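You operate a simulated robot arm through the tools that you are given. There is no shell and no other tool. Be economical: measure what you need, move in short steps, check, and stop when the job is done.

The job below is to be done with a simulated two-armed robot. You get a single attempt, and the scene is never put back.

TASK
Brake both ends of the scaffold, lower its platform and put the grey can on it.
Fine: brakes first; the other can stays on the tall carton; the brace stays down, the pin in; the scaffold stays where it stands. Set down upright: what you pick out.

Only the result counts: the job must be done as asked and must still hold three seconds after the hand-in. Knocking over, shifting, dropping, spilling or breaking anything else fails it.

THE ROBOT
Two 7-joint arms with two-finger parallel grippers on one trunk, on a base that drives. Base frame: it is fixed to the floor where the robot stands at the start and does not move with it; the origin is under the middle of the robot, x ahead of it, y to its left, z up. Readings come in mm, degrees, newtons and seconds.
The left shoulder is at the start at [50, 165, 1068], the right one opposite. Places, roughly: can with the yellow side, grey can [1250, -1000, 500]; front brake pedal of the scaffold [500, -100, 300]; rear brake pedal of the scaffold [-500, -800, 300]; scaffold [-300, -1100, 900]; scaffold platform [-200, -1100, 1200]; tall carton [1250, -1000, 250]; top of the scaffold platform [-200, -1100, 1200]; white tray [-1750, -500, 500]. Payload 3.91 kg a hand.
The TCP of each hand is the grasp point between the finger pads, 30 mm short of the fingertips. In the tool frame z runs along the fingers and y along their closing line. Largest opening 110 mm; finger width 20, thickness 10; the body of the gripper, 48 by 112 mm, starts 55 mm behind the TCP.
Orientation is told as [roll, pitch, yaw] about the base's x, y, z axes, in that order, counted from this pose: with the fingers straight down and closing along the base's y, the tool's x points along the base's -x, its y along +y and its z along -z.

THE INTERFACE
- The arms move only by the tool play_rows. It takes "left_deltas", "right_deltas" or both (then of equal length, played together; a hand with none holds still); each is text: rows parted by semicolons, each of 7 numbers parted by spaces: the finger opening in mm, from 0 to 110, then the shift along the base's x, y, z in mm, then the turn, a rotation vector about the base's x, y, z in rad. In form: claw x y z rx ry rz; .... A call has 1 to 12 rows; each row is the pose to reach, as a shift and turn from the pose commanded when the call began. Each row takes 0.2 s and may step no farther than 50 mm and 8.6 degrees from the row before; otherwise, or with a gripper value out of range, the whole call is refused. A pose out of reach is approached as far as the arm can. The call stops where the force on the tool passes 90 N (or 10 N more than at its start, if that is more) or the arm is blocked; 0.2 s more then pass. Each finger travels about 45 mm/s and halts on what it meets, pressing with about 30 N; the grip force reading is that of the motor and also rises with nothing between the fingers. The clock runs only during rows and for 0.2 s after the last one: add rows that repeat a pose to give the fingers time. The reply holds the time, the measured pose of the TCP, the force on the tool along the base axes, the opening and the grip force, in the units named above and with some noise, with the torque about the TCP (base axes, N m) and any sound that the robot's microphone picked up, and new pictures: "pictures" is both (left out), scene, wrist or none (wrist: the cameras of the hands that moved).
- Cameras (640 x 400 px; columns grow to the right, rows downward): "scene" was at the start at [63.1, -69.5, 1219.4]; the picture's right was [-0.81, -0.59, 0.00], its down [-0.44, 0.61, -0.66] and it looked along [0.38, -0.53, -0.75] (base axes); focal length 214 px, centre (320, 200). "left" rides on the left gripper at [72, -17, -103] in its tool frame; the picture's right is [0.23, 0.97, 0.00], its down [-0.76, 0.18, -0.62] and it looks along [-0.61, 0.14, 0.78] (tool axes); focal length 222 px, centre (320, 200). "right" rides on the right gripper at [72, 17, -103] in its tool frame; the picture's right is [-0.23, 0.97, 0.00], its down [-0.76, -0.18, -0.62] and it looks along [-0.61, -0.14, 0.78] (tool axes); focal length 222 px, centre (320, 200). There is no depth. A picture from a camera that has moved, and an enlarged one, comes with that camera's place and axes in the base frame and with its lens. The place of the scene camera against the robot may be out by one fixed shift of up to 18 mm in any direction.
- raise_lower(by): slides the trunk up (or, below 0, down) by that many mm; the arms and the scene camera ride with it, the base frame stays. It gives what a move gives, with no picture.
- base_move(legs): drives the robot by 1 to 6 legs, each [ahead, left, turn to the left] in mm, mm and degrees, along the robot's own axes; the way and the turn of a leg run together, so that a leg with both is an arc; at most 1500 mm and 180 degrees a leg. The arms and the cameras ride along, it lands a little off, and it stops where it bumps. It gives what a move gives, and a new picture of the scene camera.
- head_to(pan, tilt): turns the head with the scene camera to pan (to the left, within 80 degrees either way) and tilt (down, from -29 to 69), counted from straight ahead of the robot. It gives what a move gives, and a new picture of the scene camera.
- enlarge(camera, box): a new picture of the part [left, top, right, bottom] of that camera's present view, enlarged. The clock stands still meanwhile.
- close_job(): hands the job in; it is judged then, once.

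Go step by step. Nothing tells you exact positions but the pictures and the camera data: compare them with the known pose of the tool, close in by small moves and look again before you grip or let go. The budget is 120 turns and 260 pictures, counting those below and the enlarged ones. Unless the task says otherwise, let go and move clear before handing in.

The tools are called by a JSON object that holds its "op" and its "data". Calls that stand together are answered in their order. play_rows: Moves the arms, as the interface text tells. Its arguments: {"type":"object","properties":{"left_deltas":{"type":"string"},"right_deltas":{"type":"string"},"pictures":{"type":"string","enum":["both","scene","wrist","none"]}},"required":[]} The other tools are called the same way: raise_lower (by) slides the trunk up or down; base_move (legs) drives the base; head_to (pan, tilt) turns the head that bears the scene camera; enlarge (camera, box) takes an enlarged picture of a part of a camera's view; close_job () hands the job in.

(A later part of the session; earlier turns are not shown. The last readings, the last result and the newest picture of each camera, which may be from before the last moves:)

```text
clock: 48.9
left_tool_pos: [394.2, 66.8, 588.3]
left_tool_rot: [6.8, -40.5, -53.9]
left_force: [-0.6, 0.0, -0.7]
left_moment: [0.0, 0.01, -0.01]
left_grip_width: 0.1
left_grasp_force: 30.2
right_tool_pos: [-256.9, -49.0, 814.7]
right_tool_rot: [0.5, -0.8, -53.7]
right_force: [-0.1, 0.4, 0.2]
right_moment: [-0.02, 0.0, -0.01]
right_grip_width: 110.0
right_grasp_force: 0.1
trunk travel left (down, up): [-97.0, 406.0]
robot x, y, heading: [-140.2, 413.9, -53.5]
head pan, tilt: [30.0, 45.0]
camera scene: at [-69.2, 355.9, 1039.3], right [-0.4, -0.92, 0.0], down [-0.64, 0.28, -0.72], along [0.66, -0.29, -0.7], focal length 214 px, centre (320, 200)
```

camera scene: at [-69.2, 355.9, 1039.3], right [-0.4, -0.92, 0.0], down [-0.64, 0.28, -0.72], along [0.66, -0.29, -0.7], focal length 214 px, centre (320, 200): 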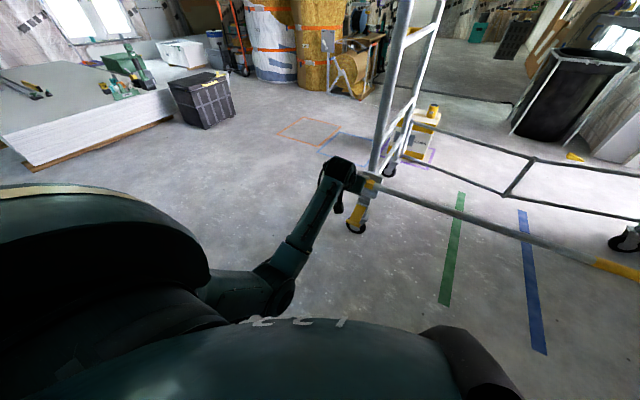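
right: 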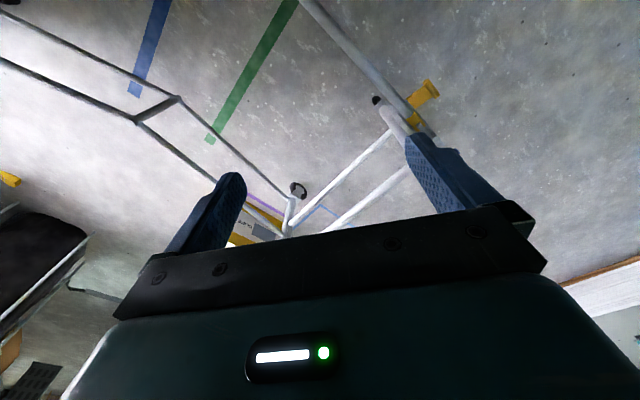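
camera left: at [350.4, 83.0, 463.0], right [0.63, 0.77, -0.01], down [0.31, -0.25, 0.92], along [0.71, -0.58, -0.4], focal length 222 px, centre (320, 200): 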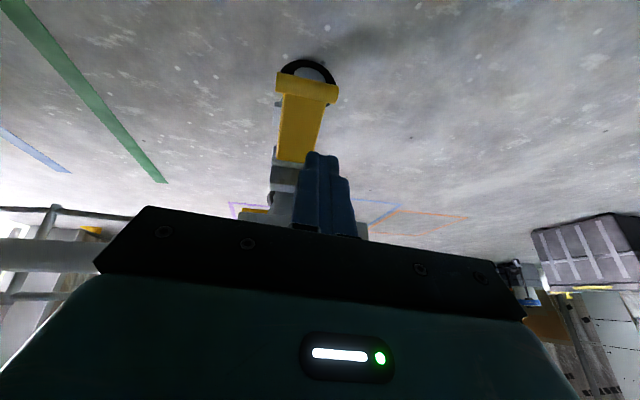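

The elbow tucked into the body. I'll set up the arm's stretched pose away from the scaffold, then drive the hand onto the pedal with the base.

{"op": "base_move", "data": {"legs": [[-150, 0, 0]]}}

{"op": "raise_lower", "data": {"by": -94}}

{"op": "play_rows", "data": {"left_deltas": "0 0 0 -40 0.05 0.04 0;0 0 0 -80 0.1 0.08 0;0 0 0 -120 0.14 0.1 0;0 0 0 -160 0.14 0.1 0;0 0 0 -200 0.14 0.1 0;0 0 0 -240 0.14 0.1 0;0 0 0 -240 0.14 0.1 0", "pictures": "both"}}

```text
clock: 50.3
left_tool_pos: [305.7, 188.4, 587.0]
left_tool_rot: [6.7, -40.4, -53.8]
left_force: [0.5, 0.1, -0.3]
left_moment: [-0.02, -0.05, 0.0]
left_grip_width: 0.0
left_grasp_force: 29.9
right_tool_pos: [-345.6, 70.6, 815.0]
right_tool_rot: [0.5, -0.7, -53.5]
right_force: [-0.1, 0.5, 0.8]
right_moment: [-0.01, 0.03, -0.01]
right_grip_width: 109.7
right_grasp_force: 0.1
trunk travel left (down, up): [-97.0, 406.0]
robot x, y, heading: [-228.5, 533.8, -53.2]
head pan, tilt: [30.0, 45.0]
camera scene: at [-158.4, 476.9, 1039.2], right [-0.4, -0.92, 0.0], down [-0.64, 0.28, -0.72], along [0.66, -0.29, -0.7], focal length 214 px, centre (320, 200)
```

scene: 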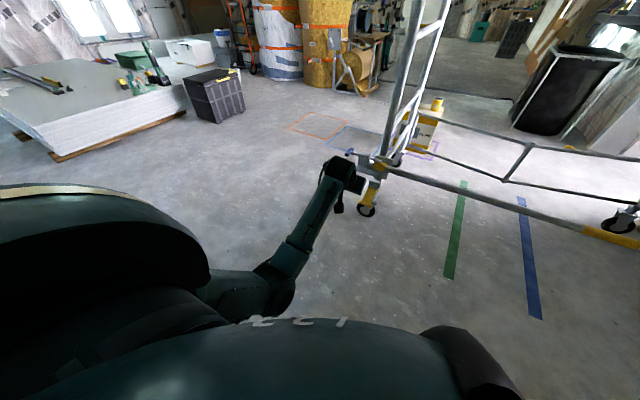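

```text
clock: 51.8
left_tool_pos: [309.2, 182.5, 600.3]
left_tool_rot: [7.3, -42.4, -54.2]
left_force: [0.7, 0.3, 0.2]
left_moment: [0.0, 0.02, 0.02]
left_grip_width: 0.0
left_grasp_force: 29.7
right_tool_pos: [-352.4, 72.4, 804.1]
right_tool_rot: [0.8, -1.4, -53.4]
right_force: [0.7, 0.5, -0.9]
right_moment: [0.04, 0.01, 0.04]
right_grip_width: 110.1
right_grasp_force: 0.1
trunk travel left (down, up): [-82.0, 421.0]
robot x, y, heading: [-223.4, 528.6, -53.4]
head pan, tilt: [30.0, 45.0]
stopped: the arm was blocked; the commanded pose is now the measured one
```

```text
clock: 53.4
left_tool_pos: [323.1, 180.7, 338.8]
left_tool_rot: [7.2, -31.4, -53.7]
left_force: [1.0, -0.3, 0.6]
left_moment: [-0.01, 0.01, 0.0]
left_grip_width: 0.0
left_grasp_force: 29.8
right_tool_pos: [-340.0, 67.0, 794.0]
right_tool_rot: [-0.1, 0.0, -53.5]
right_force: [-0.1, -0.6, 0.1]
right_moment: [0.01, -0.01, 0.02]
right_grip_width: 110.1
right_grasp_force: 0.0
trunk travel left (down, up): [-82.0, 421.0]
robot x, y, heading: [-230.9, 536.3, -53.4]
head pan, tilt: [30.0, 45.0]
camera scene: at [-148.4, 472.8, 1020.0], right [-0.4, -0.92, 0.0], down [-0.65, 0.28, -0.71], along [0.65, -0.28, -0.71], focal length 214 px, centre (320, 200)
camera left: at [231.4, 255.7, 385.7], right [0.63, 0.78, -0.01], down [0.26, -0.2, 0.94], along [0.73, -0.6, -0.33], focal length 222 px, centre (320, 200)
```

scene: 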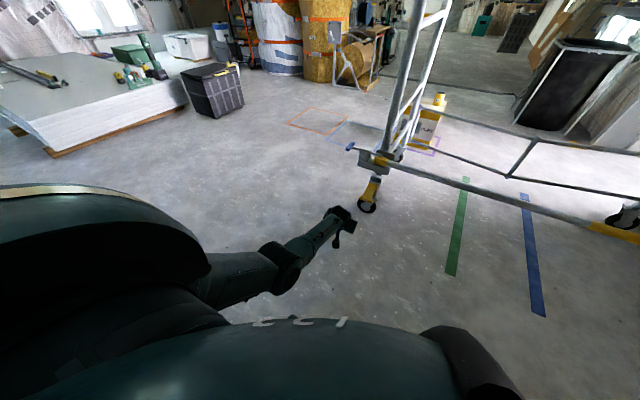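
left: 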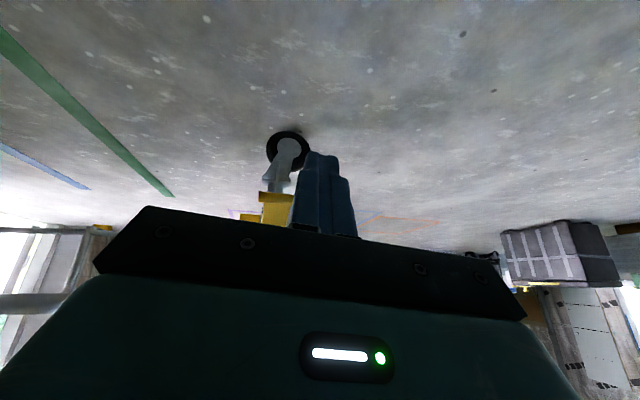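

Now the arm is stretched freely with TCP at z≈339. I'll drive the hand over the pedal, then press with the trunk.

{"op": "base_move", "data": {"legs": [[235, -8, 0]]}}

{"op": "play_rows", "data": {"left_deltas": "0 0 0 0 0 0 0", "pictures": "wrist"}}

```text
clock: 55.1
left_tool_pos: [455.9, -11.3, 338.3]
left_tool_rot: [7.2, -31.4, -53.7]
left_force: [0.4, 0.6, -0.1]
left_moment: [-0.01, 0.0, -0.01]
left_grip_width: 0.3
left_grasp_force: 30.6
right_tool_pos: [-206.5, -125.0, 794.3]
right_tool_rot: [0.0, 0.0, -53.4]
right_force: [0.0, 0.4, 0.0]
right_moment: [0.05, 0.0, -0.01]
right_grip_width: 109.7
right_grasp_force: 0.1
trunk travel left (down, up): [-82.0, 421.0]
robot x, y, heading: [-96.7, 345.6, -53.1]
head pan, tilt: [30.0, 45.0]
camera scene: at [-16.1, 281.2, 1019.0], right [-0.4, -0.92, 0.0], down [-0.65, 0.28, -0.71], along [0.65, -0.28, -0.71], focal length 214 px, centre (320, 200)
```

scene: 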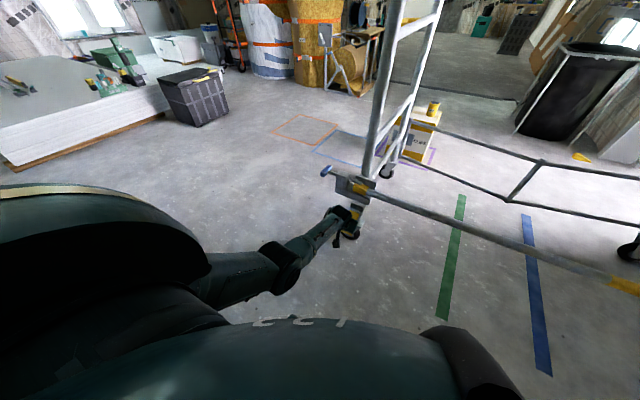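

```text
clock: 55.5
left_tool_pos: [455.8, -12.0, 338.7]
left_tool_rot: [7.2, -31.5, -53.7]
left_force: [-0.4, 0.4, -0.4]
left_moment: [0.03, 0.0, -0.03]
left_grip_width: 0.0
left_grasp_force: 29.8
right_tool_pos: [-205.6, -124.3, 793.0]
right_tool_rot: [0.0, 0.0, -53.4]
right_force: [0.3, -0.5, 0.2]
right_moment: [-0.02, 0.03, -0.02]
right_grip_width: 109.9
right_grasp_force: 0.2
trunk travel left (down, up): [-82.0, 421.0]
robot x, y, heading: [-98.2, 345.3, -53.3]
head pan, tilt: [30.0, 45.0]
camera left: at [363.8, 62.9, 386.1], right [0.63, 0.78, -0.02], down [0.27, -0.19, 0.94], along [0.73, -0.6, -0.33], focal length 222 px, centre (320, 200)
```

left: 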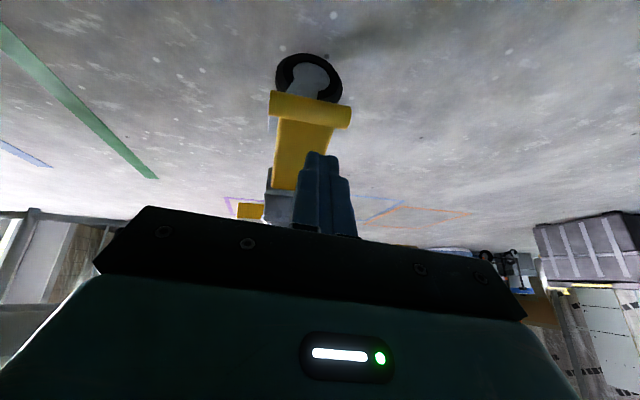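

{"op": "play_rows", "data": {"left_deltas": "0 9 -21 0 0 0 0;0 9 -21 0 0 0 0", "pictures": "none"}}

{"op": "raise_lower", "data": {"by": -50}}

{"op": "play_rows", "data": {"left_deltas": "0 0 0 0 0 0 0", "pictures": "wrist"}}

```text
clock: 56.1
left_tool_pos: [464.5, -32.0, 338.1]
left_tool_rot: [7.2, -31.6, -53.6]
left_force: [-0.4, 0.5, -0.3]
left_moment: [0.01, 0.01, 0.0]
left_grip_width: 0.1
left_grasp_force: 29.9
right_tool_pos: [-206.1, -123.2, 792.4]
right_tool_rot: [-0.1, 0.0, -53.5]
right_force: [-0.2, -0.6, 0.2]
right_moment: [0.01, -0.01, 0.04]
right_grip_width: 109.9
right_grasp_force: 0.0
trunk travel left (down, up): [-82.0, 421.0]
robot x, y, heading: [-97.9, 342.5, -53.5]
head pan, tilt: [30.0, 45.0]
```

```text
clock: 57.0
left_tool_pos: [464.4, -32.6, 289.9]
left_tool_rot: [7.2, -31.6, -53.7]
left_force: [-8.8, 10.1, 13.4]
left_moment: [0.11, 0.19, -0.08]
left_grip_width: 0.0
left_grasp_force: 30.3
right_tool_pos: [-206.3, -124.4, 744.5]
right_tool_rot: [0.1, 0.0, -53.4]
right_force: [-1.0, 0.4, -0.3]
right_moment: [0.0, 0.01, 0.02]
right_grip_width: 110.0
right_grasp_force: 0.0
trunk travel left (down, up): [-32.0, 471.0]
robot x, y, heading: [-96.6, 343.5, -53.5]
head pan, tilt: [30.0, 45.0]
```

```text
clock: 57.5
left_tool_pos: [464.0, -33.1, 289.9]
left_tool_rot: [7.3, -31.6, -53.7]
left_force: [-8.9, 11.2, 16.5]
left_moment: [0.08, 0.22, -0.09]
left_grip_width: 0.2
left_grasp_force: 30.5
right_tool_pos: [-207.5, -124.1, 744.5]
right_tool_rot: [0.1, -0.1, -53.4]
right_force: [0.2, 0.1, 0.0]
right_moment: [0.0, -0.02, 0.0]
right_grip_width: 110.2
right_grasp_force: 0.1
trunk travel left (down, up): [-32.0, 471.0]
robot x, y, heading: [-95.8, 341.8, -53.4]
head pan, tilt: [30.0, 45.0]
camera left: at [372.8, 42.1, 337.6], right [0.63, 0.78, -0.02], down [0.26, -0.19, 0.94], along [0.73, -0.6, -0.33], focal length 222 px, centre (320, 200)
```

left: 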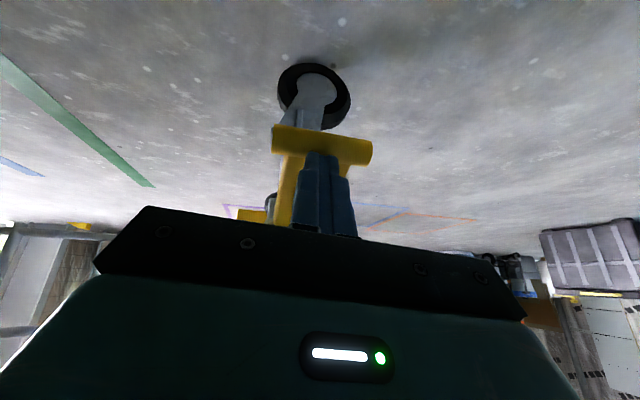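

Contact with the pedal at about 20 N, touching right behind the end bar. I'll press further down with the remaining trunk travel.

{"op": "raise_lower", "data": {"by": -32}}

{"op": "play_rows", "data": {"left_deltas": "0 0 0 0 0 0 0;0 0 0 -5 0 0 0", "pictures": "wrist"}}

```text
clock: 57.9
left_tool_pos: [464.2, -32.7, 289.5]
left_tool_rot: [7.3, -31.7, -53.6]
left_force: [-28.2, 34.5, 50.1]
left_moment: [0.49, 0.78, -0.28]
left_grip_width: 0.0
left_grasp_force: 30.1
right_tool_pos: [-207.9, -123.0, 738.0]
right_tool_rot: [0.1, -0.4, -53.3]
right_force: [0.2, 1.2, 0.7]
right_moment: [0.01, 0.01, -0.03]
right_grip_width: 109.8
right_grasp_force: 0.1
trunk travel left (down, up): [-24.0, 479.0]
robot x, y, heading: [-94.2, 346.7, -53.2]
head pan, tilt: [30.0, 45.0]
stopped: the force on the tool passed its limit (the readings are from after the stop); the commanded pose is now the measured one
```

```text
clock: 58.4
left_tool_pos: [464.0, -31.9, 289.4]
left_tool_rot: [7.3, -31.6, -53.5]
left_force: [-31.4, 39.6, 56.1]
left_moment: [0.56, 0.85, -0.28]
left_grip_width: 0.1
left_grasp_force: 30.4
right_tool_pos: [-208.7, -120.5, 737.9]
right_tool_rot: [0.2, -0.3, -53.3]
right_force: [-0.6, -0.5, -0.5]
right_moment: [0.01, -0.03, 0.02]
right_grip_width: 110.2
right_grasp_force: 0.2
trunk travel left (down, up): [-24.0, 479.0]
robot x, y, heading: [-99.9, 340.3, -53.2]
head pan, tilt: [30.0, 45.0]
stopped in row 2 (left hand): the force on the tool passed its limit (the readings are from after the stop); the commanded pose is now the measured one
camera left: at [372.8, 41.1, 336.7], right [0.62, 0.78, -0.01], down [0.26, -0.19, 0.95], along [0.74, -0.59, -0.33], focal length 222 px, centre (320, 200)
```

left: 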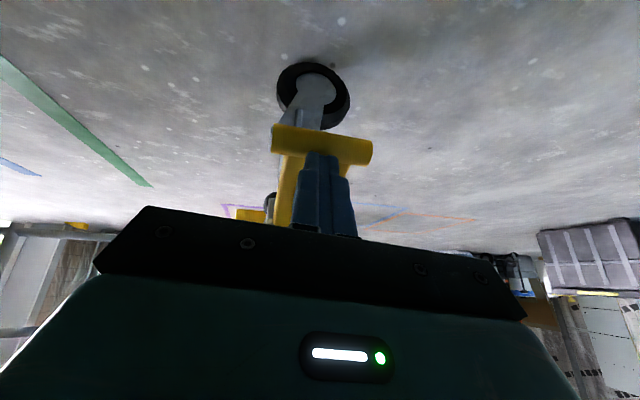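

The pedal is rigid at this depth and slopes down about 40°, so it may already be pressed from before. I'll back off and inspect it.

{"op": "raise_lower", "data": {"by": 70}}

{"op": "base_move", "data": {"legs": [[-150, 0, 0]]}}

{"op": "enlarge", "data": {"camera": "scene", "box": [310, 120, 430, 260]}}

{"op": "head_to", "data": {"pan": -25, "tilt": 35}}

```text
clock: 59.4
left_tool_pos: [464.4, -33.8, 352.6]
left_tool_rot: [7.3, -31.4, -53.5]
left_force: [0.9, 0.1, 0.3]
left_moment: [0.0, 0.0, -0.01]
left_grip_width: 0.1
left_grasp_force: 30.1
right_tool_pos: [-206.1, -123.8, 806.0]
right_tool_rot: [-0.1, 0.0, -53.3]
right_force: [0.4, -0.4, -0.4]
right_moment: [0.01, -0.03, 0.02]
right_grip_width: 110.0
right_grasp_force: 0.0
trunk travel left (down, up): [-94.0, 409.0]
robot x, y, heading: [-95.9, 343.7, -53.0]
head pan, tilt: [30.0, 45.0]
```

```text
clock: 60.8
left_tool_pos: [375.1, 82.5, 353.3]
left_tool_rot: [7.2, -31.4, -53.8]
left_force: [-0.8, 0.9, 0.3]
left_moment: [-0.03, -0.01, 0.0]
left_grip_width: 0.2
left_grasp_force: 29.8
right_tool_pos: [-296.3, -4.0, 807.3]
right_tool_rot: [0.0, 0.0, -53.5]
right_force: [-0.4, -0.8, -0.1]
right_moment: [-0.01, -0.01, 0.01]
right_grip_width: 109.9
right_grasp_force: 0.0
trunk travel left (down, up): [-94.0, 409.0]
robot x, y, heading: [-188.6, 459.8, -53.4]
head pan, tilt: [30.0, 45.0]
camera scene: at [-104.7, 400.2, 1031.5], right [-0.4, -0.92, 0.0], down [-0.65, 0.28, -0.71], along [0.65, -0.28, -0.71], focal length 214 px, centre (320, 200)
```

scene: 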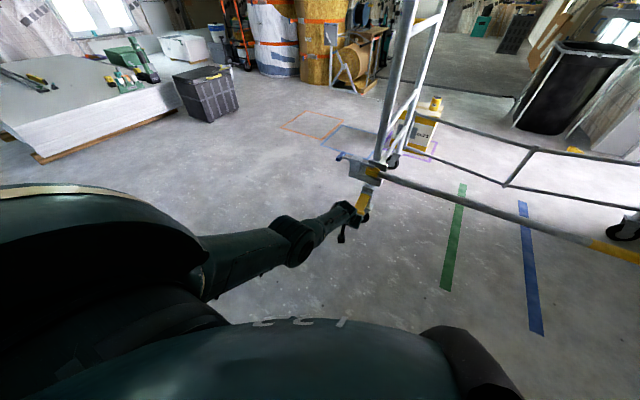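

```text
2.86 times, centred on (370, 190) of scene
camera zoom: at [-104.7, 400.2, 1031.5], right [-0.4, -0.92, 0.0], down [-0.65, 0.28, -0.71], along [0.65, -0.28, -0.71], focal length 613 px, centre (177, 229)
```

zoom: 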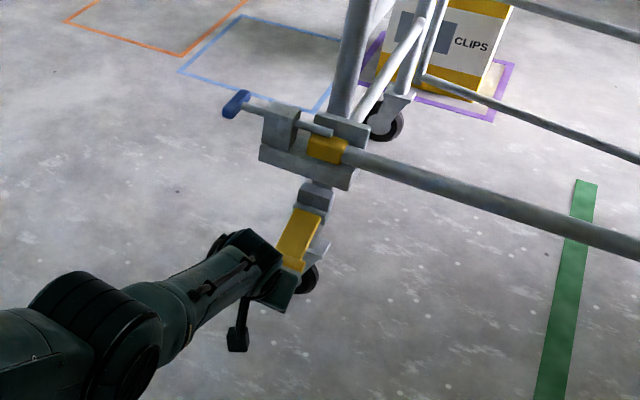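

```text
clock: 62.0
left_tool_pos: [375.1, 83.0, 353.5]
left_tool_rot: [7.2, -31.5, -53.7]
left_force: [1.2, 0.7, 0.4]
left_moment: [0.02, 0.05, 0.01]
left_grip_width: 0.0
left_grasp_force: 30.2
right_tool_pos: [-295.7, -5.7, 806.7]
right_tool_rot: [0.0, 0.0, -53.5]
right_force: [-0.5, 0.5, -0.2]
right_moment: [-0.03, -0.04, 0.02]
right_grip_width: 110.1
right_grasp_force: 0.1
trunk travel left (down, up): [-94.0, 409.0]
robot x, y, heading: [-182.6, 461.9, -53.4]
head pan, tilt: [-25.0, 35.0]
camera scene: at [-161.6, 346.3, 1046.3], right [-0.98, -0.2, 0.0], down [-0.12, 0.56, -0.82], along [0.16, -0.8, -0.57], focal length 214 px, centre (320, 200)
```

scene: 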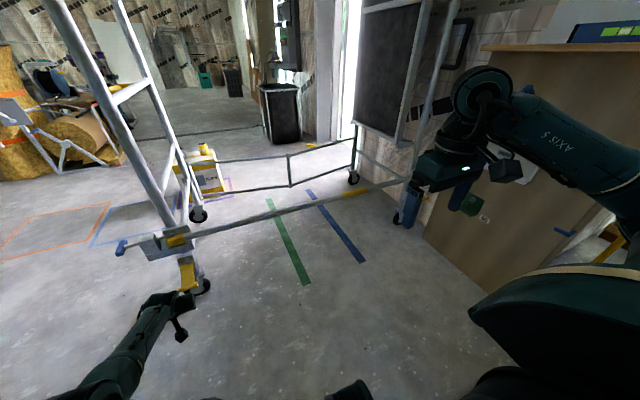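

Comparing with the first pictures, the front bar was at z≈305 and is now at 252 and rigid: the front brake is pressed. Next is the rear pedal with the right hand; I'll raise the left hand and stretch the right arm forward here first.

{"op": "play_rows", "data": {"left_deltas": "0 0 0 40 0 0 0;0 0 0 80 0 0 0;0 0 0 120 0 0 0;0 0 0 160 0 0 0;0 0 0 200 0 0 0;0 0 0 200 0 0 0;0 0 0 200 0 0 0;0 0 0 200 0 0 0;0 0 0 200 0 0 0;0 0 0 200 0 0 0", "right_deltas": "0 29 -16 -20 0 0 0;0 58 -32 -40 0 0 0;0 87 -48 -60 0 0 0;0 116 -64 -80 0 0 0;0 145 -80 -100 0 0 0;0 174 -96 -120 0 0 0;0 203 -112 -140 0 0 0;0 232 -128 -160 0 0 0;0 260 -144 -190 0 0 0;0 260 -144 -190 0 0 0", "pictures": "scene"}}

```text
clock: 64.2
left_tool_pos: [374.2, 84.6, 552.5]
left_tool_rot: [7.2, -31.4, -53.8]
left_force: [0.4, -1.0, -0.7]
left_moment: [0.02, -0.05, -0.01]
left_grip_width: 0.0
left_grasp_force: 29.9
right_tool_pos: [-34.6, -150.2, 618.7]
right_tool_rot: [-0.1, -0.1, -53.4]
right_force: [0.1, 0.3, -0.4]
right_moment: [0.0, 0.0, 0.01]
right_grip_width: 0.2
right_grasp_force: 29.8
trunk travel left (down, up): [-94.0, 409.0]
robot x, y, heading: [-186.2, 463.6, -53.4]
head pan, tilt: [-25.0, 35.0]
camera scene: at [-161.7, 346.3, 1046.3], right [-0.98, -0.2, 0.0], down [-0.11, 0.56, -0.82], along [0.16, -0.8, -0.57], focal length 214 px, centre (320, 200)
```

scene: 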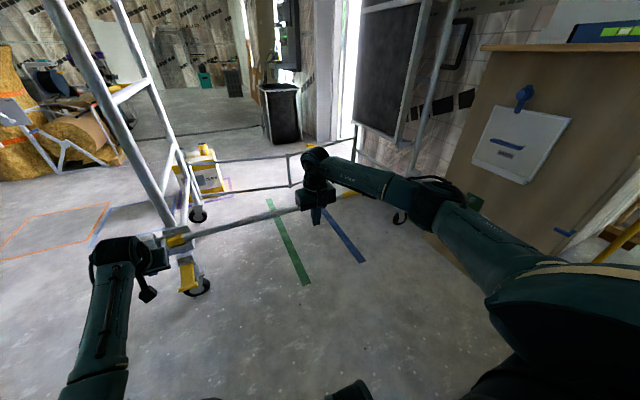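

{"op": "play_rows", "data": {"right_deltas": "0 0 0 -25 -0.08 -0.06 0;0 0 0 -50 -0.16 -0.12 0;0 0 0 -80 -0.24 -0.18 0;0 0 0 -110 -0.32 -0.235 0;0 0 0 -140 -0.4 -0.295 0;0 0 0 -175 -0.4 -0.295 0;0 0 0 -210 -0.4 -0.295 0;0 0 0 -240 -0.4 -0.295 0;0 0 0 -270 -0.4 -0.295 0;0 0 0 -270 -0.4 -0.295 0", "pictures": "both"}}

```text
clock: 66.4
left_tool_pos: [374.2, 82.6, 552.3]
left_tool_rot: [7.2, -31.3, -53.7]
left_force: [0.5, 0.1, 0.0]
left_moment: [0.03, 0.0, 0.03]
left_grip_width: 0.1
left_grasp_force: 29.8
right_tool_pos: [-35.0, -148.9, 346.3]
right_tool_rot: [0.0, -28.5, -53.3]
right_force: [-1.1, 0.0, -0.4]
right_moment: [0.02, 0.03, 0.01]
right_grip_width: 0.1
right_grasp_force: 30.6
trunk travel left (down, up): [-94.0, 409.0]
robot x, y, heading: [-188.4, 459.3, -53.4]
head pan, tilt: [-25.0, 35.0]
camera scene: at [-161.7, 346.3, 1046.3], right [-0.98, -0.2, 0.0], down [-0.11, 0.56, -0.82], along [0.16, -0.8, -0.57], focal length 214 px, centre (320, 200)
camera right: at [-89.6, -48.4, 403.1], right [0.9, 0.42, 0.11], down [0.08, -0.41, 0.91], along [0.43, -0.81, -0.4], focal length 222 px, centre (320, 200)
```

scene: 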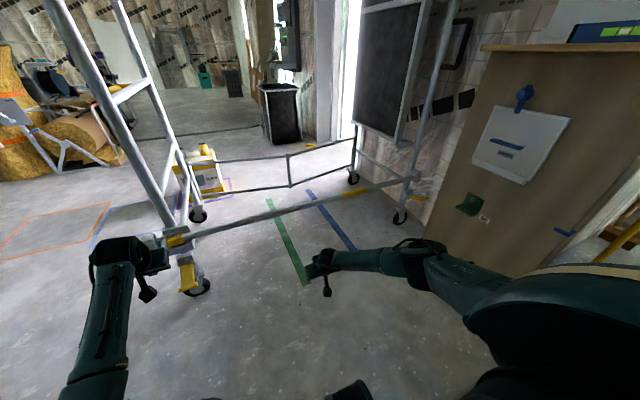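
right: 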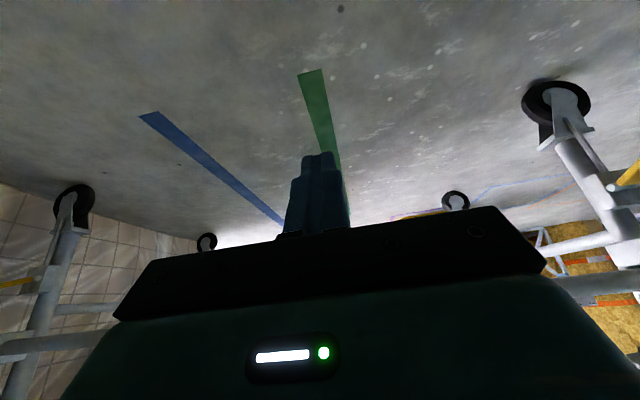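

Right arm is in the wanted pose. I'll look at the rear pedal closely.

{"op": "enlarge", "data": {"camera": "scene", "box": [350, 140, 480, 250]}}

{"op": "enlarge", "data": {"camera": "scene", "box": [110, 200, 240, 310]}}

```text
3.64 times, centred on (415, 195) of scene
camera zoom: at [-161.7, 346.3, 1046.3], right [-0.98, -0.2, 0.0], down [-0.11, 0.56, -0.82], along [0.16, -0.8, -0.57], focal length 780 px, centre (-26, 218)
```

zoom: 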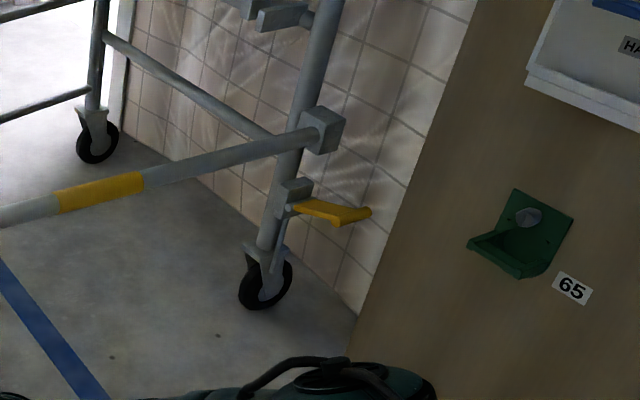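

```text
3.64 times, centred on (175, 255) of scene
camera zoom: at [-161.7, 346.3, 1046.3], right [-0.98, -0.2, 0.0], down [-0.11, 0.56, -0.82], along [0.16, -0.8, -0.57], focal length 780 px, centre (847, 0)
```

zoom: 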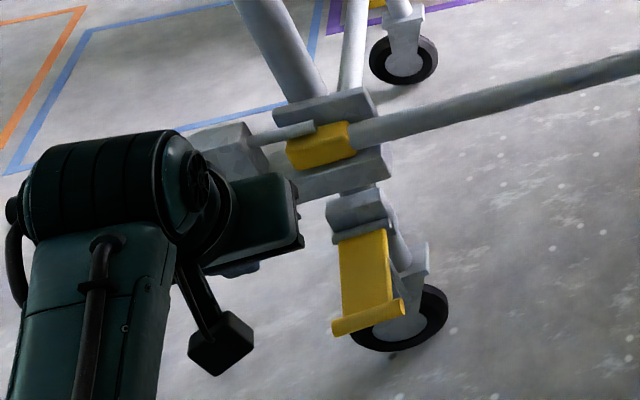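

The rear pedal points rearward from its post (tip ≈ (-590, -880, 270)), close to the cabinet's corner. I'll approach it diagonally; first fold the left arm up and in.

{"op": "play_rows", "data": {"left_deltas": "0 0 0 45 0.08 0.06 0;0 0 0 90 0.16 0.12 0;0 0 0 135 0.24 0.18 0;0 -10 14 180 0.32 0.24 0;0 -25 34 220 0.42 0.31 0;0 -45 60 255 0.42 0.31 0;0 -65 88 285 0.42 0.31 0;0 -85 115 310 0.42 0.31 0;0 -95 129 330 0.42 0.31 0;0 -95 129 330 0.42 0.31 0", "pictures": "none"}}

```text
clock: 68.6
left_tool_pos: [375.2, 177.5, 897.6]
left_tool_rot: [7.1, -1.3, -53.7]
left_force: [-0.6, -1.0, -0.3]
left_moment: [0.02, -0.01, -0.02]
left_grip_width: 0.1
left_grasp_force: 30.1
left hand out of reach, approached as far as the arm can: row 4, 6, 7, 8, 9, 10
right_tool_pos: [-34.8, -149.4, 347.1]
right_tool_rot: [0.1, -28.5, -53.5]
right_force: [-0.1, -0.4, 0.2]
right_moment: [0.04, 0.01, 0.01]
right_grip_width: 0.1
right_grasp_force: 30.2
trunk travel left (down, up): [-94.0, 409.0]
robot x, y, heading: [-183.2, 464.9, -53.5]
head pan, tilt: [-25.0, 35.0]
```

Now turn 45° right and drive toward the rear corner, stopping short for a closer look.

{"op": "base_move", "data": {"legs": [[0, 0, -45], [540, -50, 0]]}}

{"op": "head_to", "data": {"pan": -10, "tilt": 35}}

{"op": "play_rows", "data": {"right_deltas": "0 0 0 0 0 0 0", "pictures": "wrist"}}

```text
clock: 73.9
left_tool_pos: [-131.6, -673.8, 897.0]
left_tool_rot: [7.1, -1.5, -99.2]
left_force: [0.2, -0.4, 1.3]
left_moment: [0.02, 0.01, 0.03]
left_grip_width: 0.0
left_grasp_force: 30.0
right_tool_pos: [-653.4, -608.2, 347.1]
right_tool_rot: [0.0, -28.4, -99.1]
right_force: [1.2, -0.5, -0.4]
right_moment: [0.02, -0.01, 0.03]
right_grip_width: 0.1
right_grasp_force: 30.1
trunk travel left (down, up): [-94.0, 409.0]
robot x, y, heading: [-322.3, -74.5, -99.0]
head pan, tilt: [-25.0, 35.0]
camera scene: at [-386.6, -182.0, 1046.3], right [-0.83, 0.56, 0.0], down [0.32, 0.48, -0.82], along [-0.46, -0.68, -0.57], focal length 214 px, centre (320, 200)
```

scene: 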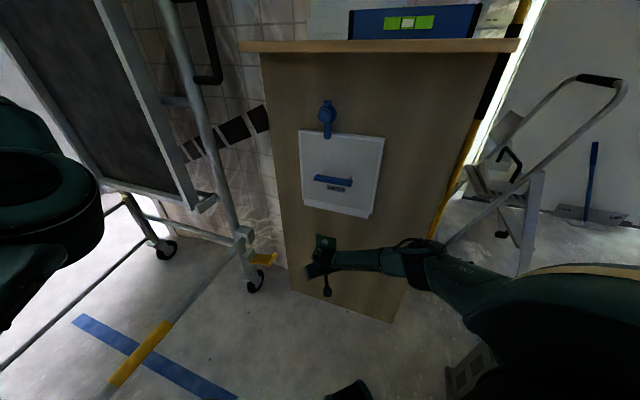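

```text
clock: 74.7
left_tool_pos: [-130.4, -673.0, 897.7]
left_tool_rot: [7.1, -1.5, -99.2]
left_force: [0.5, 0.7, -0.5]
left_moment: [-0.01, -0.02, 0.01]
left_grip_width: 0.0
left_grasp_force: 29.9
right_tool_pos: [-653.2, -609.4, 346.0]
right_tool_rot: [-0.1, -28.4, -99.0]
right_force: [-0.2, 0.1, -0.4]
right_moment: [0.0, -0.03, -0.01]
right_grip_width: 0.0
right_grasp_force: 30.2
trunk travel left (down, up): [-94.0, 409.0]
robot x, y, heading: [-322.2, -73.6, -99.1]
head pan, tilt: [-10.0, 35.0]
camera scene: at [-366.1, -192.3, 1046.3], right [-0.95, 0.33, 0.0], down [0.19, 0.54, -0.82], along [-0.27, -0.77, -0.57], focal length 214 px, centre (320, 200)
```

scene: 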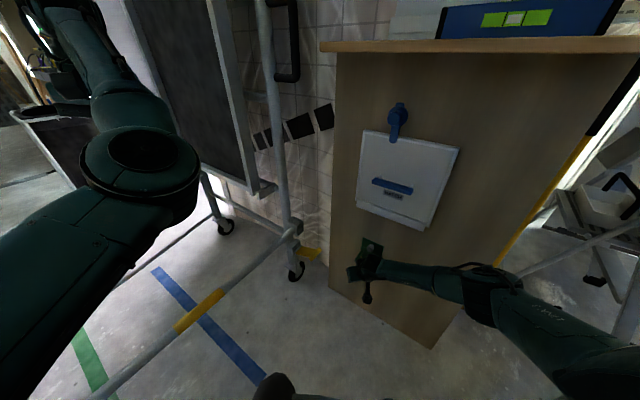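

```text
clock: 75.1
left_tool_pos: [-131.0, -672.6, 897.2]
left_tool_rot: [7.2, -1.5, -99.2]
left_force: [0.0, 0.4, -0.1]
left_moment: [-0.01, 0.01, 0.01]
left_grip_width: 0.0
left_grasp_force: 30.3
right_tool_pos: [-652.9, -608.9, 346.4]
right_tool_rot: [0.1, -28.4, -99.0]
right_force: [-1.0, 0.4, -0.6]
right_moment: [-0.02, 0.02, -0.03]
right_grip_width: 0.1
right_grasp_force: 30.0
trunk travel left (down, up): [-94.0, 409.0]
robot x, y, heading: [-321.0, -72.2, -99.2]
head pan, tilt: [-10.0, 35.0]
camera right: at [-619.5, -500.2, 403.5], right [0.93, -0.35, 0.11], down [-0.23, -0.34, 0.91], along [-0.28, -0.87, -0.4], focal length 222 px, centre (320, 200)
```

right: 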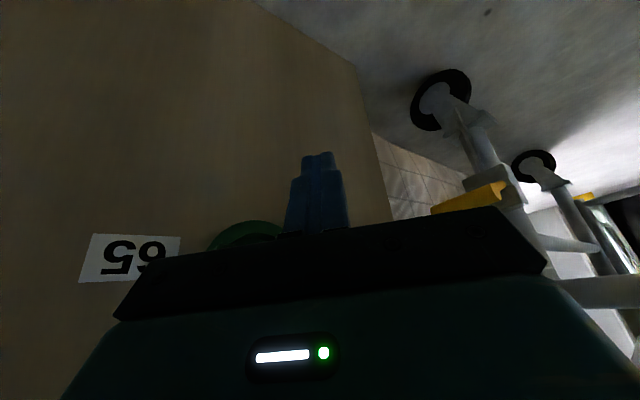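

{"op": "enlarge", "data": {"camera": "scene", "box": [260, 200, 360, 290]}}

{"op": "enlarge", "data": {"camera": "right", "box": [380, 40, 580, 220]}}

```text
4.44 times, centred on (310, 245) of scene
camera zoom: at [-366.1, -192.3, 1046.3], right [-0.95, 0.33, 0.0], down [0.19, 0.54, -0.82], along [-0.27, -0.77, -0.57], focal length 953 px, centre (364, 0)
```

zoom: 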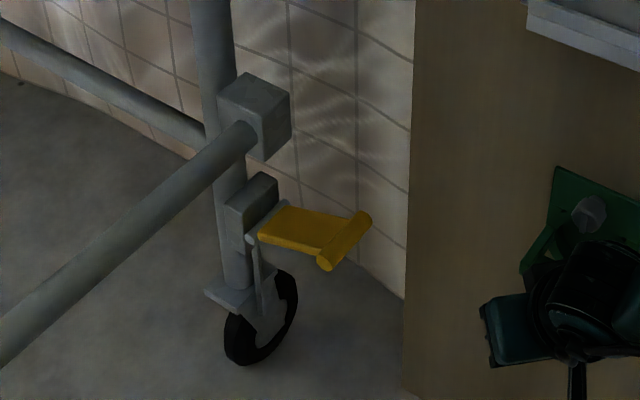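

```text
2.22 times, centred on (480, 130) of right
camera zoom: at [-619.5, -500.2, 403.5], right [0.93, -0.35, 0.11], down [-0.23, -0.34, 0.91], along [-0.28, -0.87, -0.4], focal length 494 px, centre (-36, 356)
```

zoom: 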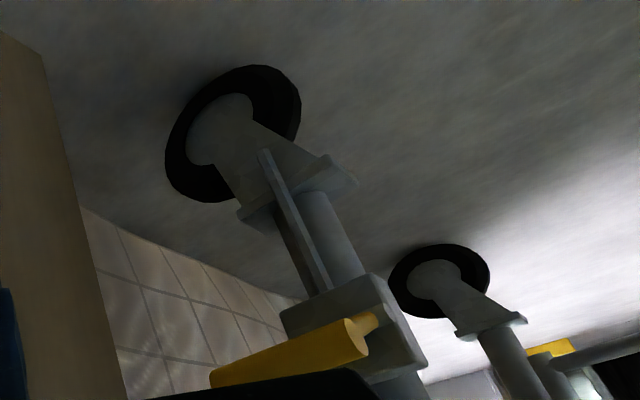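

I'll raise a little and shift the right hand left so the wrist camera sees the rear pedal better.

{"op": "raise_lower", "data": {"by": 94}}

{"op": "play_rows", "data": {"right_deltas": "0 35 -6 0 0 0 0;0 70 -11 0 0 0 0;0 100 -16 0 0 0 0;0 100 -16 0 0 0 0", "pictures": "both"}}

```text
clock: 76.3
left_tool_pos: [-132.2, -672.5, 991.3]
left_tool_rot: [7.1, -1.4, -99.2]
left_force: [0.7, 0.2, -0.9]
left_moment: [0.02, -0.01, 0.0]
left_grip_width: 0.0
left_grasp_force: 30.9
right_tool_pos: [-652.4, -609.4, 440.6]
right_tool_rot: [0.0, -28.4, -99.0]
right_force: [-0.3, -0.5, 0.5]
right_moment: [0.01, 0.0, 0.01]
right_grip_width: 0.1
right_grasp_force: 29.3
trunk travel left (down, up): [-188.0, 315.0]
robot x, y, heading: [-321.7, -72.9, -98.9]
head pan, tilt: [-10.0, 35.0]
```

```text
clock: 77.3
left_tool_pos: [-132.1, -673.2, 991.2]
left_tool_rot: [7.0, -1.5, -99.2]
left_force: [0.4, 0.0, -0.8]
left_moment: [-0.01, 0.02, -0.01]
left_grip_width: 0.0
left_grasp_force: 30.7
right_tool_pos: [-552.6, -624.5, 439.7]
right_tool_rot: [-0.1, -28.5, -99.1]
right_force: [-0.6, -0.3, -0.3]
right_moment: [0.0, -0.01, -0.01]
right_grip_width: 0.2
right_grasp_force: 29.9
trunk travel left (down, up): [-188.0, 315.0]
robot x, y, heading: [-319.2, -73.6, -98.9]
head pan, tilt: [-10.0, 35.0]
camera scene: at [-366.0, -192.3, 1140.3], right [-0.95, 0.33, 0.0], down [0.19, 0.54, -0.82], along [-0.27, -0.77, -0.57], focal length 214 px, centre (320, 200)
camera right: at [-518.4, -515.9, 496.7], right [0.93, -0.35, 0.11], down [-0.23, -0.34, 0.91], along [-0.28, -0.87, -0.4], focal length 222 px, centre (320, 200)
```

scene: 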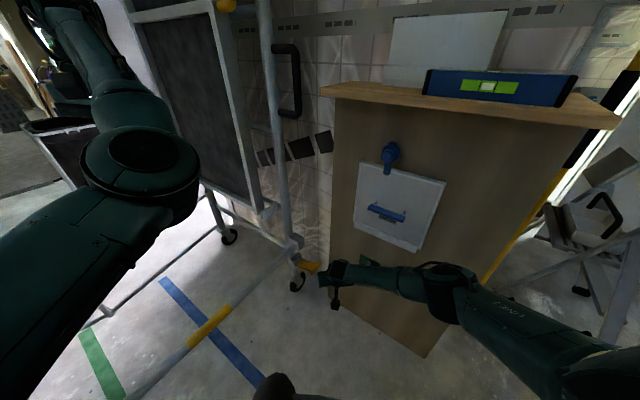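
right: 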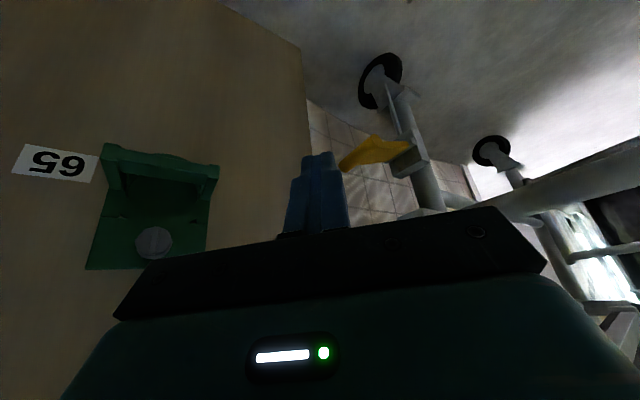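

The wrist triangulation puts the rear pedal's end bar at about (-537, -770, 328), pointing outward like the front one. I'll drive forward to bring the fingertips above it.

{"op": "play_rows", "data": {"right_deltas": "0 35 -5 0 0 0 0;0 35 -5 0 0 0 0", "pictures": "none"}}

{"op": "base_move", "data": {"legs": [[115, 0, 0]]}}

{"op": "play_rows", "data": {"right_deltas": "0 0 0 0 0 0 0", "pictures": "wrist"}}

```text
clock: 78.0
left_tool_pos: [-131.2, -672.9, 991.1]
left_tool_rot: [7.0, -1.6, -99.2]
left_force: [-0.5, -0.3, 0.1]
left_moment: [-0.01, 0.0, -0.03]
left_grip_width: 0.0
left_grasp_force: 30.1
right_tool_pos: [-518.1, -629.6, 439.6]
right_tool_rot: [-0.1, -28.5, -99.1]
right_force: [0.0, 0.5, 0.6]
right_moment: [-0.02, 0.0, 0.0]
right_grip_width: 0.0
right_grasp_force: 30.2
trunk travel left (down, up): [-188.0, 315.0]
robot x, y, heading: [-318.1, -73.4, -99.1]
head pan, tilt: [-10.0, 35.0]
```

```text
clock: 79.2
left_tool_pos: [-148.3, -783.3, 992.4]
left_tool_rot: [7.1, -1.5, -99.2]
left_force: [-0.7, 0.0, 0.4]
left_moment: [-0.02, 0.02, -0.05]
left_grip_width: 0.0
left_grasp_force: 29.8
right_tool_pos: [-534.5, -740.5, 440.4]
right_tool_rot: [0.0, -28.4, -99.0]
right_force: [0.0, -0.1, 0.4]
right_moment: [0.03, -0.03, 0.02]
right_grip_width: 0.2
right_grasp_force: 30.4
trunk travel left (down, up): [-188.0, 315.0]
robot x, y, heading: [-337.0, -183.8, -99.0]
head pan, tilt: [-10.0, 35.0]
camera scene: at [-383.6, -303.1, 1140.3], right [-0.95, 0.33, 0.0], down [0.19, 0.54, -0.82], along [-0.27, -0.77, -0.57], focal length 214 px, centre (320, 200)
```

scene: 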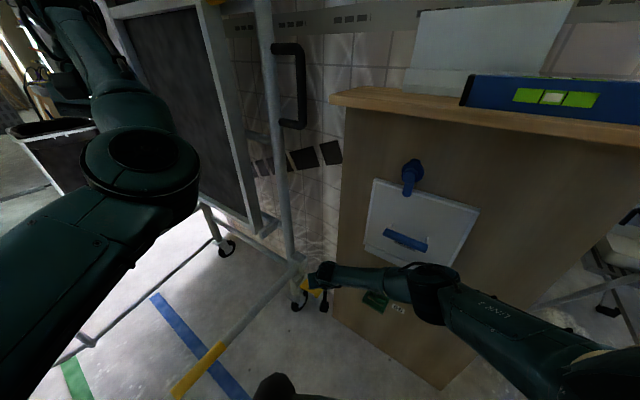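

```text
clock: 79.6
left_tool_pos: [-148.3, -783.4, 991.0]
left_tool_rot: [7.0, -1.3, -99.2]
left_force: [0.1, 0.3, 0.1]
left_moment: [-0.02, -0.01, -0.02]
left_grip_width: 0.0
left_grasp_force: 30.2
right_tool_pos: [-534.4, -740.5, 440.2]
right_tool_rot: [0.0, -28.4, -99.0]
right_force: [1.4, -0.1, 0.0]
right_moment: [0.0, 0.0, 0.0]
right_grip_width: 0.0
right_grasp_force: 30.2
trunk travel left (down, up): [-188.0, 315.0]
robot x, y, heading: [-337.3, -183.6, -99.0]
head pan, tilt: [-10.0, 35.0]
camera right: at [-501.3, -631.7, 496.6], right [0.93, -0.35, 0.11], down [-0.23, -0.34, 0.91], along [-0.28, -0.87, -0.4], focal length 222 px, centre (320, 200)
```

right: 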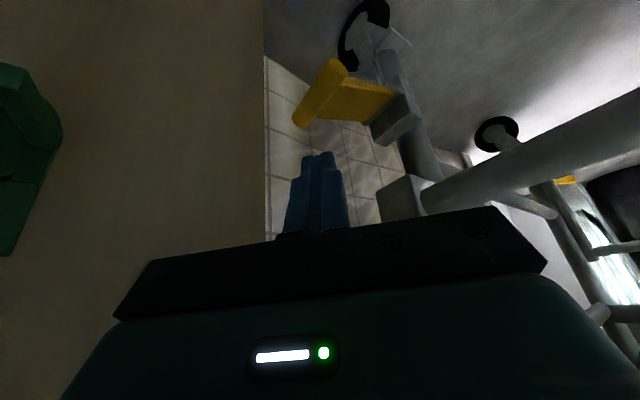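

{"op": "play_rows", "data": {"right_deltas": "0 5 -22 0 0 0 0;0 5 -22 0 0 0 0", "pictures": "none"}}

{"op": "raise_lower", "data": {"by": -60}}

{"op": "play_rows", "data": {"right_deltas": "0 0 0 0 0 0 0", "pictures": "wrist"}}

```text
clock: 80.2
left_tool_pos: [-148.1, -782.9, 991.3]
left_tool_rot: [7.1, -1.5, -99.2]
left_force: [0.2, 0.6, 0.4]
left_moment: [-0.03, 0.01, 0.02]
left_grip_width: 0.2
left_grasp_force: 30.1
right_tool_pos: [-529.3, -763.0, 438.2]
right_tool_rot: [-0.1, -28.5, -99.0]
right_force: [-0.4, -0.5, -0.8]
right_moment: [0.0, 0.01, -0.01]
right_grip_width: 0.0
right_grasp_force: 29.8
trunk travel left (down, up): [-188.0, 315.0]
robot x, y, heading: [-337.1, -183.1, -99.2]
head pan, tilt: [-10.0, 35.0]
```

```text
clock: 81.2
left_tool_pos: [-148.7, -783.1, 931.3]
left_tool_rot: [7.1, -1.5, -99.2]
left_force: [0.4, 0.2, -0.2]
left_moment: [0.0, 0.02, -0.04]
left_grip_width: 0.0
left_grasp_force: 30.0
right_tool_pos: [-530.3, -761.7, 381.0]
right_tool_rot: [-0.1, -28.5, -98.9]
right_force: [-0.3, -0.5, -0.4]
right_moment: [0.0, 0.01, 0.01]
right_grip_width: 0.2
right_grasp_force: 29.6
trunk travel left (down, up): [-128.0, 375.0]
robot x, y, heading: [-336.1, -182.7, -99.1]
head pan, tilt: [-10.0, 35.0]
```

```text
clock: 81.6
left_tool_pos: [-149.4, -782.8, 931.5]
left_tool_rot: [7.1, -1.5, -99.1]
left_force: [-0.4, -0.1, 1.1]
left_moment: [0.01, -0.03, 0.0]
left_grip_width: 0.0
left_grasp_force: 29.4
right_tool_pos: [-528.6, -762.2, 380.0]
right_tool_rot: [0.0, -28.4, -99.0]
right_force: [-0.2, -0.4, -0.5]
right_moment: [0.0, 0.01, -0.05]
right_grip_width: 0.0
right_grasp_force: 29.7
trunk travel left (down, up): [-128.0, 375.0]
robot x, y, heading: [-340.2, -183.0, -98.8]
head pan, tilt: [-10.0, 35.0]
camera right: at [-495.7, -652.7, 435.6], right [0.93, -0.35, 0.11], down [-0.23, -0.34, 0.91], along [-0.28, -0.87, -0.4], focal length 222 px, centre (320, 200)
```

right: 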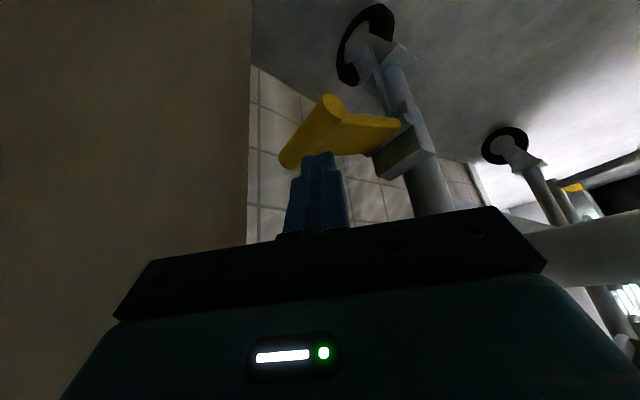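

Aligned over the bar's inner side. Pressing down now.

{"op": "raise_lower", "data": {"by": -60}}

{"op": "play_rows", "data": {"right_deltas": "0 0 0 0 0 0 0", "pictures": "wrist"}}

```text
clock: 82.6
left_tool_pos: [-149.0, -783.1, 871.2]
left_tool_rot: [7.1, -1.5, -99.2]
left_force: [0.0, -0.9, -0.3]
left_moment: [0.0, 0.0, -0.01]
left_grip_width: 0.3
left_grasp_force: 30.2
right_tool_pos: [-528.0, -761.8, 320.1]
right_tool_rot: [-0.1, -28.5, -99.0]
right_force: [-0.3, -0.2, -0.2]
right_moment: [0.0, 0.01, 0.01]
right_grip_width: 0.0
right_grasp_force: 29.9
trunk travel left (down, up): [-68.0, 435.0]
robot x, y, heading: [-335.1, -183.1, -99.0]
head pan, tilt: [-10.0, 35.0]
```

```text
clock: 83.0
left_tool_pos: [-149.5, -783.6, 870.9]
left_tool_rot: [7.1, -1.5, -99.2]
left_force: [-1.1, 0.2, -0.2]
left_moment: [-0.01, 0.0, 0.05]
left_grip_width: 0.1
left_grasp_force: 29.8
right_tool_pos: [-529.4, -760.3, 319.7]
right_tool_rot: [0.0, -28.3, -99.0]
right_force: [-0.2, 0.5, -0.7]
right_moment: [-0.02, -0.03, 0.0]
right_grip_width: 0.0
right_grasp_force: 29.8
trunk travel left (down, up): [-68.0, 435.0]
robot x, y, heading: [-341.8, -182.3, -99.2]
head pan, tilt: [-10.0, 35.0]
camera right: at [-495.5, -652.7, 375.7], right [0.93, -0.35, 0.11], down [-0.23, -0.34, 0.91], along [-0.28, -0.87, -0.4], focal length 222 px, centre (320, 200)
```

right: 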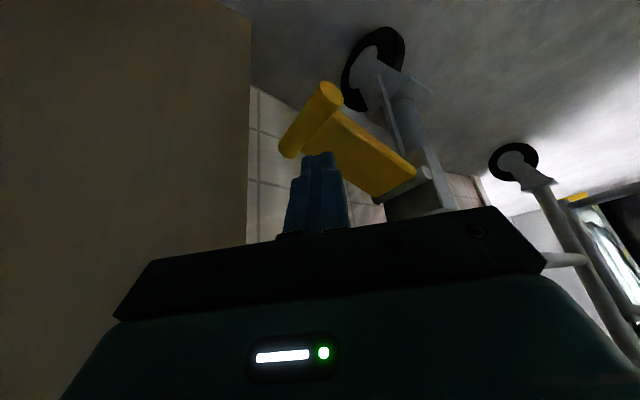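

The pedal has swung down (bar z≈256, like the front). I'll follow down a little to confirm it's solid.

{"op": "raise_lower", "data": {"by": -40}}

{"op": "play_rows", "data": {"right_deltas": "0 0 0 0 0 0 0", "pictures": "wrist"}}

```text
clock: 83.7
left_tool_pos: [-149.8, -781.4, 836.2]
left_tool_rot: [7.1, -1.7, -99.4]
left_force: [-0.8, -0.6, 1.5]
left_moment: [-0.01, -0.02, 0.02]
left_grip_width: 0.2
left_grasp_force: 30.0
right_tool_pos: [-528.5, -766.5, 292.5]
right_tool_rot: [0.0, -28.9, -99.2]
right_force: [-2.2, 11.3, 33.7]
right_moment: [0.17, 0.03, -0.06]
right_grip_width: 0.1
right_grasp_force: 29.8
trunk travel left (down, up): [-32.0, 471.0]
robot x, y, heading: [-340.7, -184.2, -99.1]
head pan, tilt: [-10.0, 35.0]
stopped: the force on the tool passed its limit (the readings are from after the stop); the commanded pose is now the measured one
```

```text
clock: 84.1
left_tool_pos: [-149.2, -781.3, 836.3]
left_tool_rot: [7.1, -1.7, -99.2]
left_force: [-0.2, 0.2, -0.1]
left_moment: [-0.04, 0.03, -0.02]
left_grip_width: 0.2
left_grasp_force: 30.1
right_tool_pos: [-529.1, -764.5, 292.9]
right_tool_rot: [0.0, -29.1, -99.2]
right_force: [-2.5, 8.1, 39.3]
right_moment: [0.06, 0.06, -0.2]
right_grip_width: 0.0
right_grasp_force: 30.3
trunk travel left (down, up): [-32.0, 471.0]
robot x, y, heading: [-337.3, -182.3, -99.3]
head pan, tilt: [-10.0, 35.0]
camera right: at [-495.3, -656.3, 347.5], right [0.93, -0.35, 0.11], down [-0.23, -0.33, 0.91], along [-0.29, -0.88, -0.39], focal length 222 px, centre (320, 200)
```

right: 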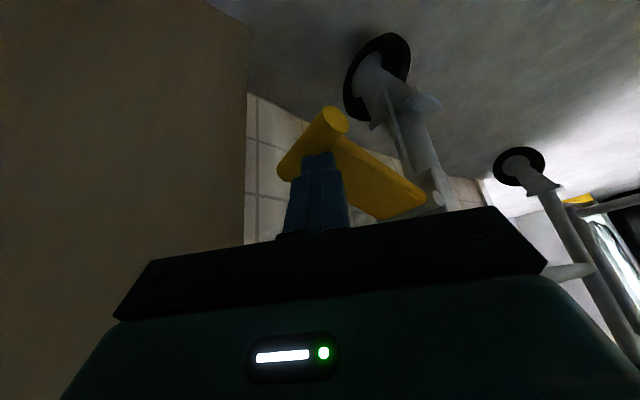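

Rigid at the same depth as the front one: both brakes are on. I'll rise, back off and inspect the platform's latch and handles.

{"op": "raise_lower", "data": {"by": 300}}

{"op": "base_move", "data": {"legs": [[-250, 0, 0]]}}

{"op": "head_to", "data": {"pan": 0, "tilt": 10}}

```text
clock: 87.1
left_tool_pos: [-150.0, -783.2, 1133.7]
left_tool_rot: [7.1, -1.6, -99.2]
left_force: [0.1, 0.8, 1.1]
left_moment: [0.02, 0.01, 0.0]
left_grip_width: 0.1
left_grasp_force: 30.2
right_tool_pos: [-528.9, -762.7, 586.4]
right_tool_rot: [-0.1, -28.5, -99.1]
right_force: [0.6, 0.6, -0.3]
right_moment: [-0.01, -0.01, -0.01]
right_grip_width: 0.2
right_grasp_force: 30.6
trunk travel left (down, up): [-332.0, 171.0]
robot x, y, heading: [-338.0, -182.3, -99.0]
head pan, tilt: [-10.0, 35.0]
```

```text
clock: 88.9
left_tool_pos: [-86.8, -569.5, 1135.5]
left_tool_rot: [7.1, -1.4, -98.7]
left_force: [-0.1, -0.2, -0.2]
left_moment: [0.0, -0.01, 0.0]
left_grip_width: 0.2
left_grasp_force: 30.2
right_tool_pos: [-466.9, -552.2, 587.2]
right_tool_rot: [-0.2, -28.5, -98.7]
right_force: [-0.2, 0.3, 0.1]
right_moment: [-0.01, -0.01, 0.0]
right_grip_width: 0.0
right_grasp_force: 29.4
trunk travel left (down, up): [-332.0, 171.0]
robot x, y, heading: [-277.1, 32.1, -98.8]
head pan, tilt: [-10.0, 35.0]
stopped in leg 1: the robot was blocked; the commanded pose is now the measured one
camera scene: at [-324.6, -90.1, 1284.2], right [-0.95, 0.32, 0.0], down [0.18, 0.54, -0.82], along [-0.26, -0.78, -0.57], focal length 214 px, centre (320, 200)
```

scene: 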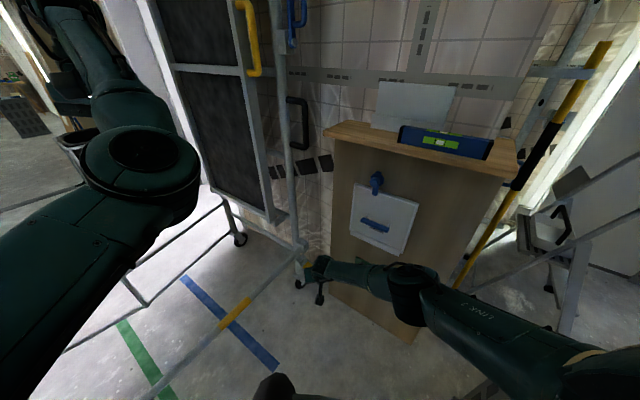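

```text
clock: 89.8
left_tool_pos: [-87.0, -570.5, 1135.4]
left_tool_rot: [7.1, -1.5, -98.9]
left_force: [0.0, 0.4, -1.2]
left_moment: [0.01, 0.03, -0.02]
left_grip_width: 0.0
left_grasp_force: 30.0
right_tool_pos: [-465.9, -551.6, 587.2]
right_tool_rot: [-0.1, -28.4, -98.8]
right_force: [-0.2, 0.5, -0.2]
right_moment: [-0.01, -0.01, 0.02]
right_grip_width: 0.1
right_grasp_force: 29.6
trunk travel left (down, up): [-332.0, 171.0]
robot x, y, heading: [-279.1, 28.1, -98.9]
head pan, tilt: [0.0, 10.0]
camera scene: at [-310.5, -98.1, 1324.3], right [-0.99, 0.15, 0.0], down [0.03, 0.17, -0.98], along [-0.15, -0.97, -0.17], focal length 214 px, centre (320, 200)
```

scene: 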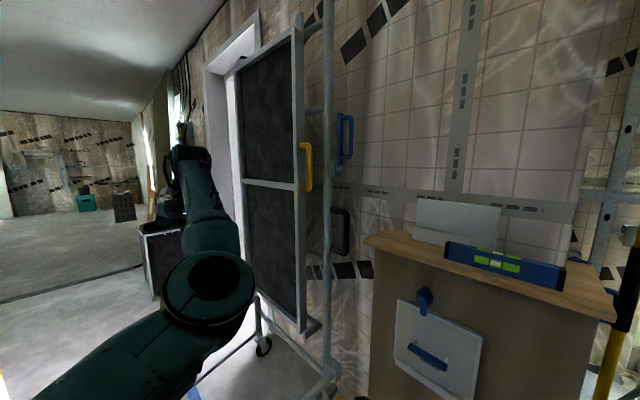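

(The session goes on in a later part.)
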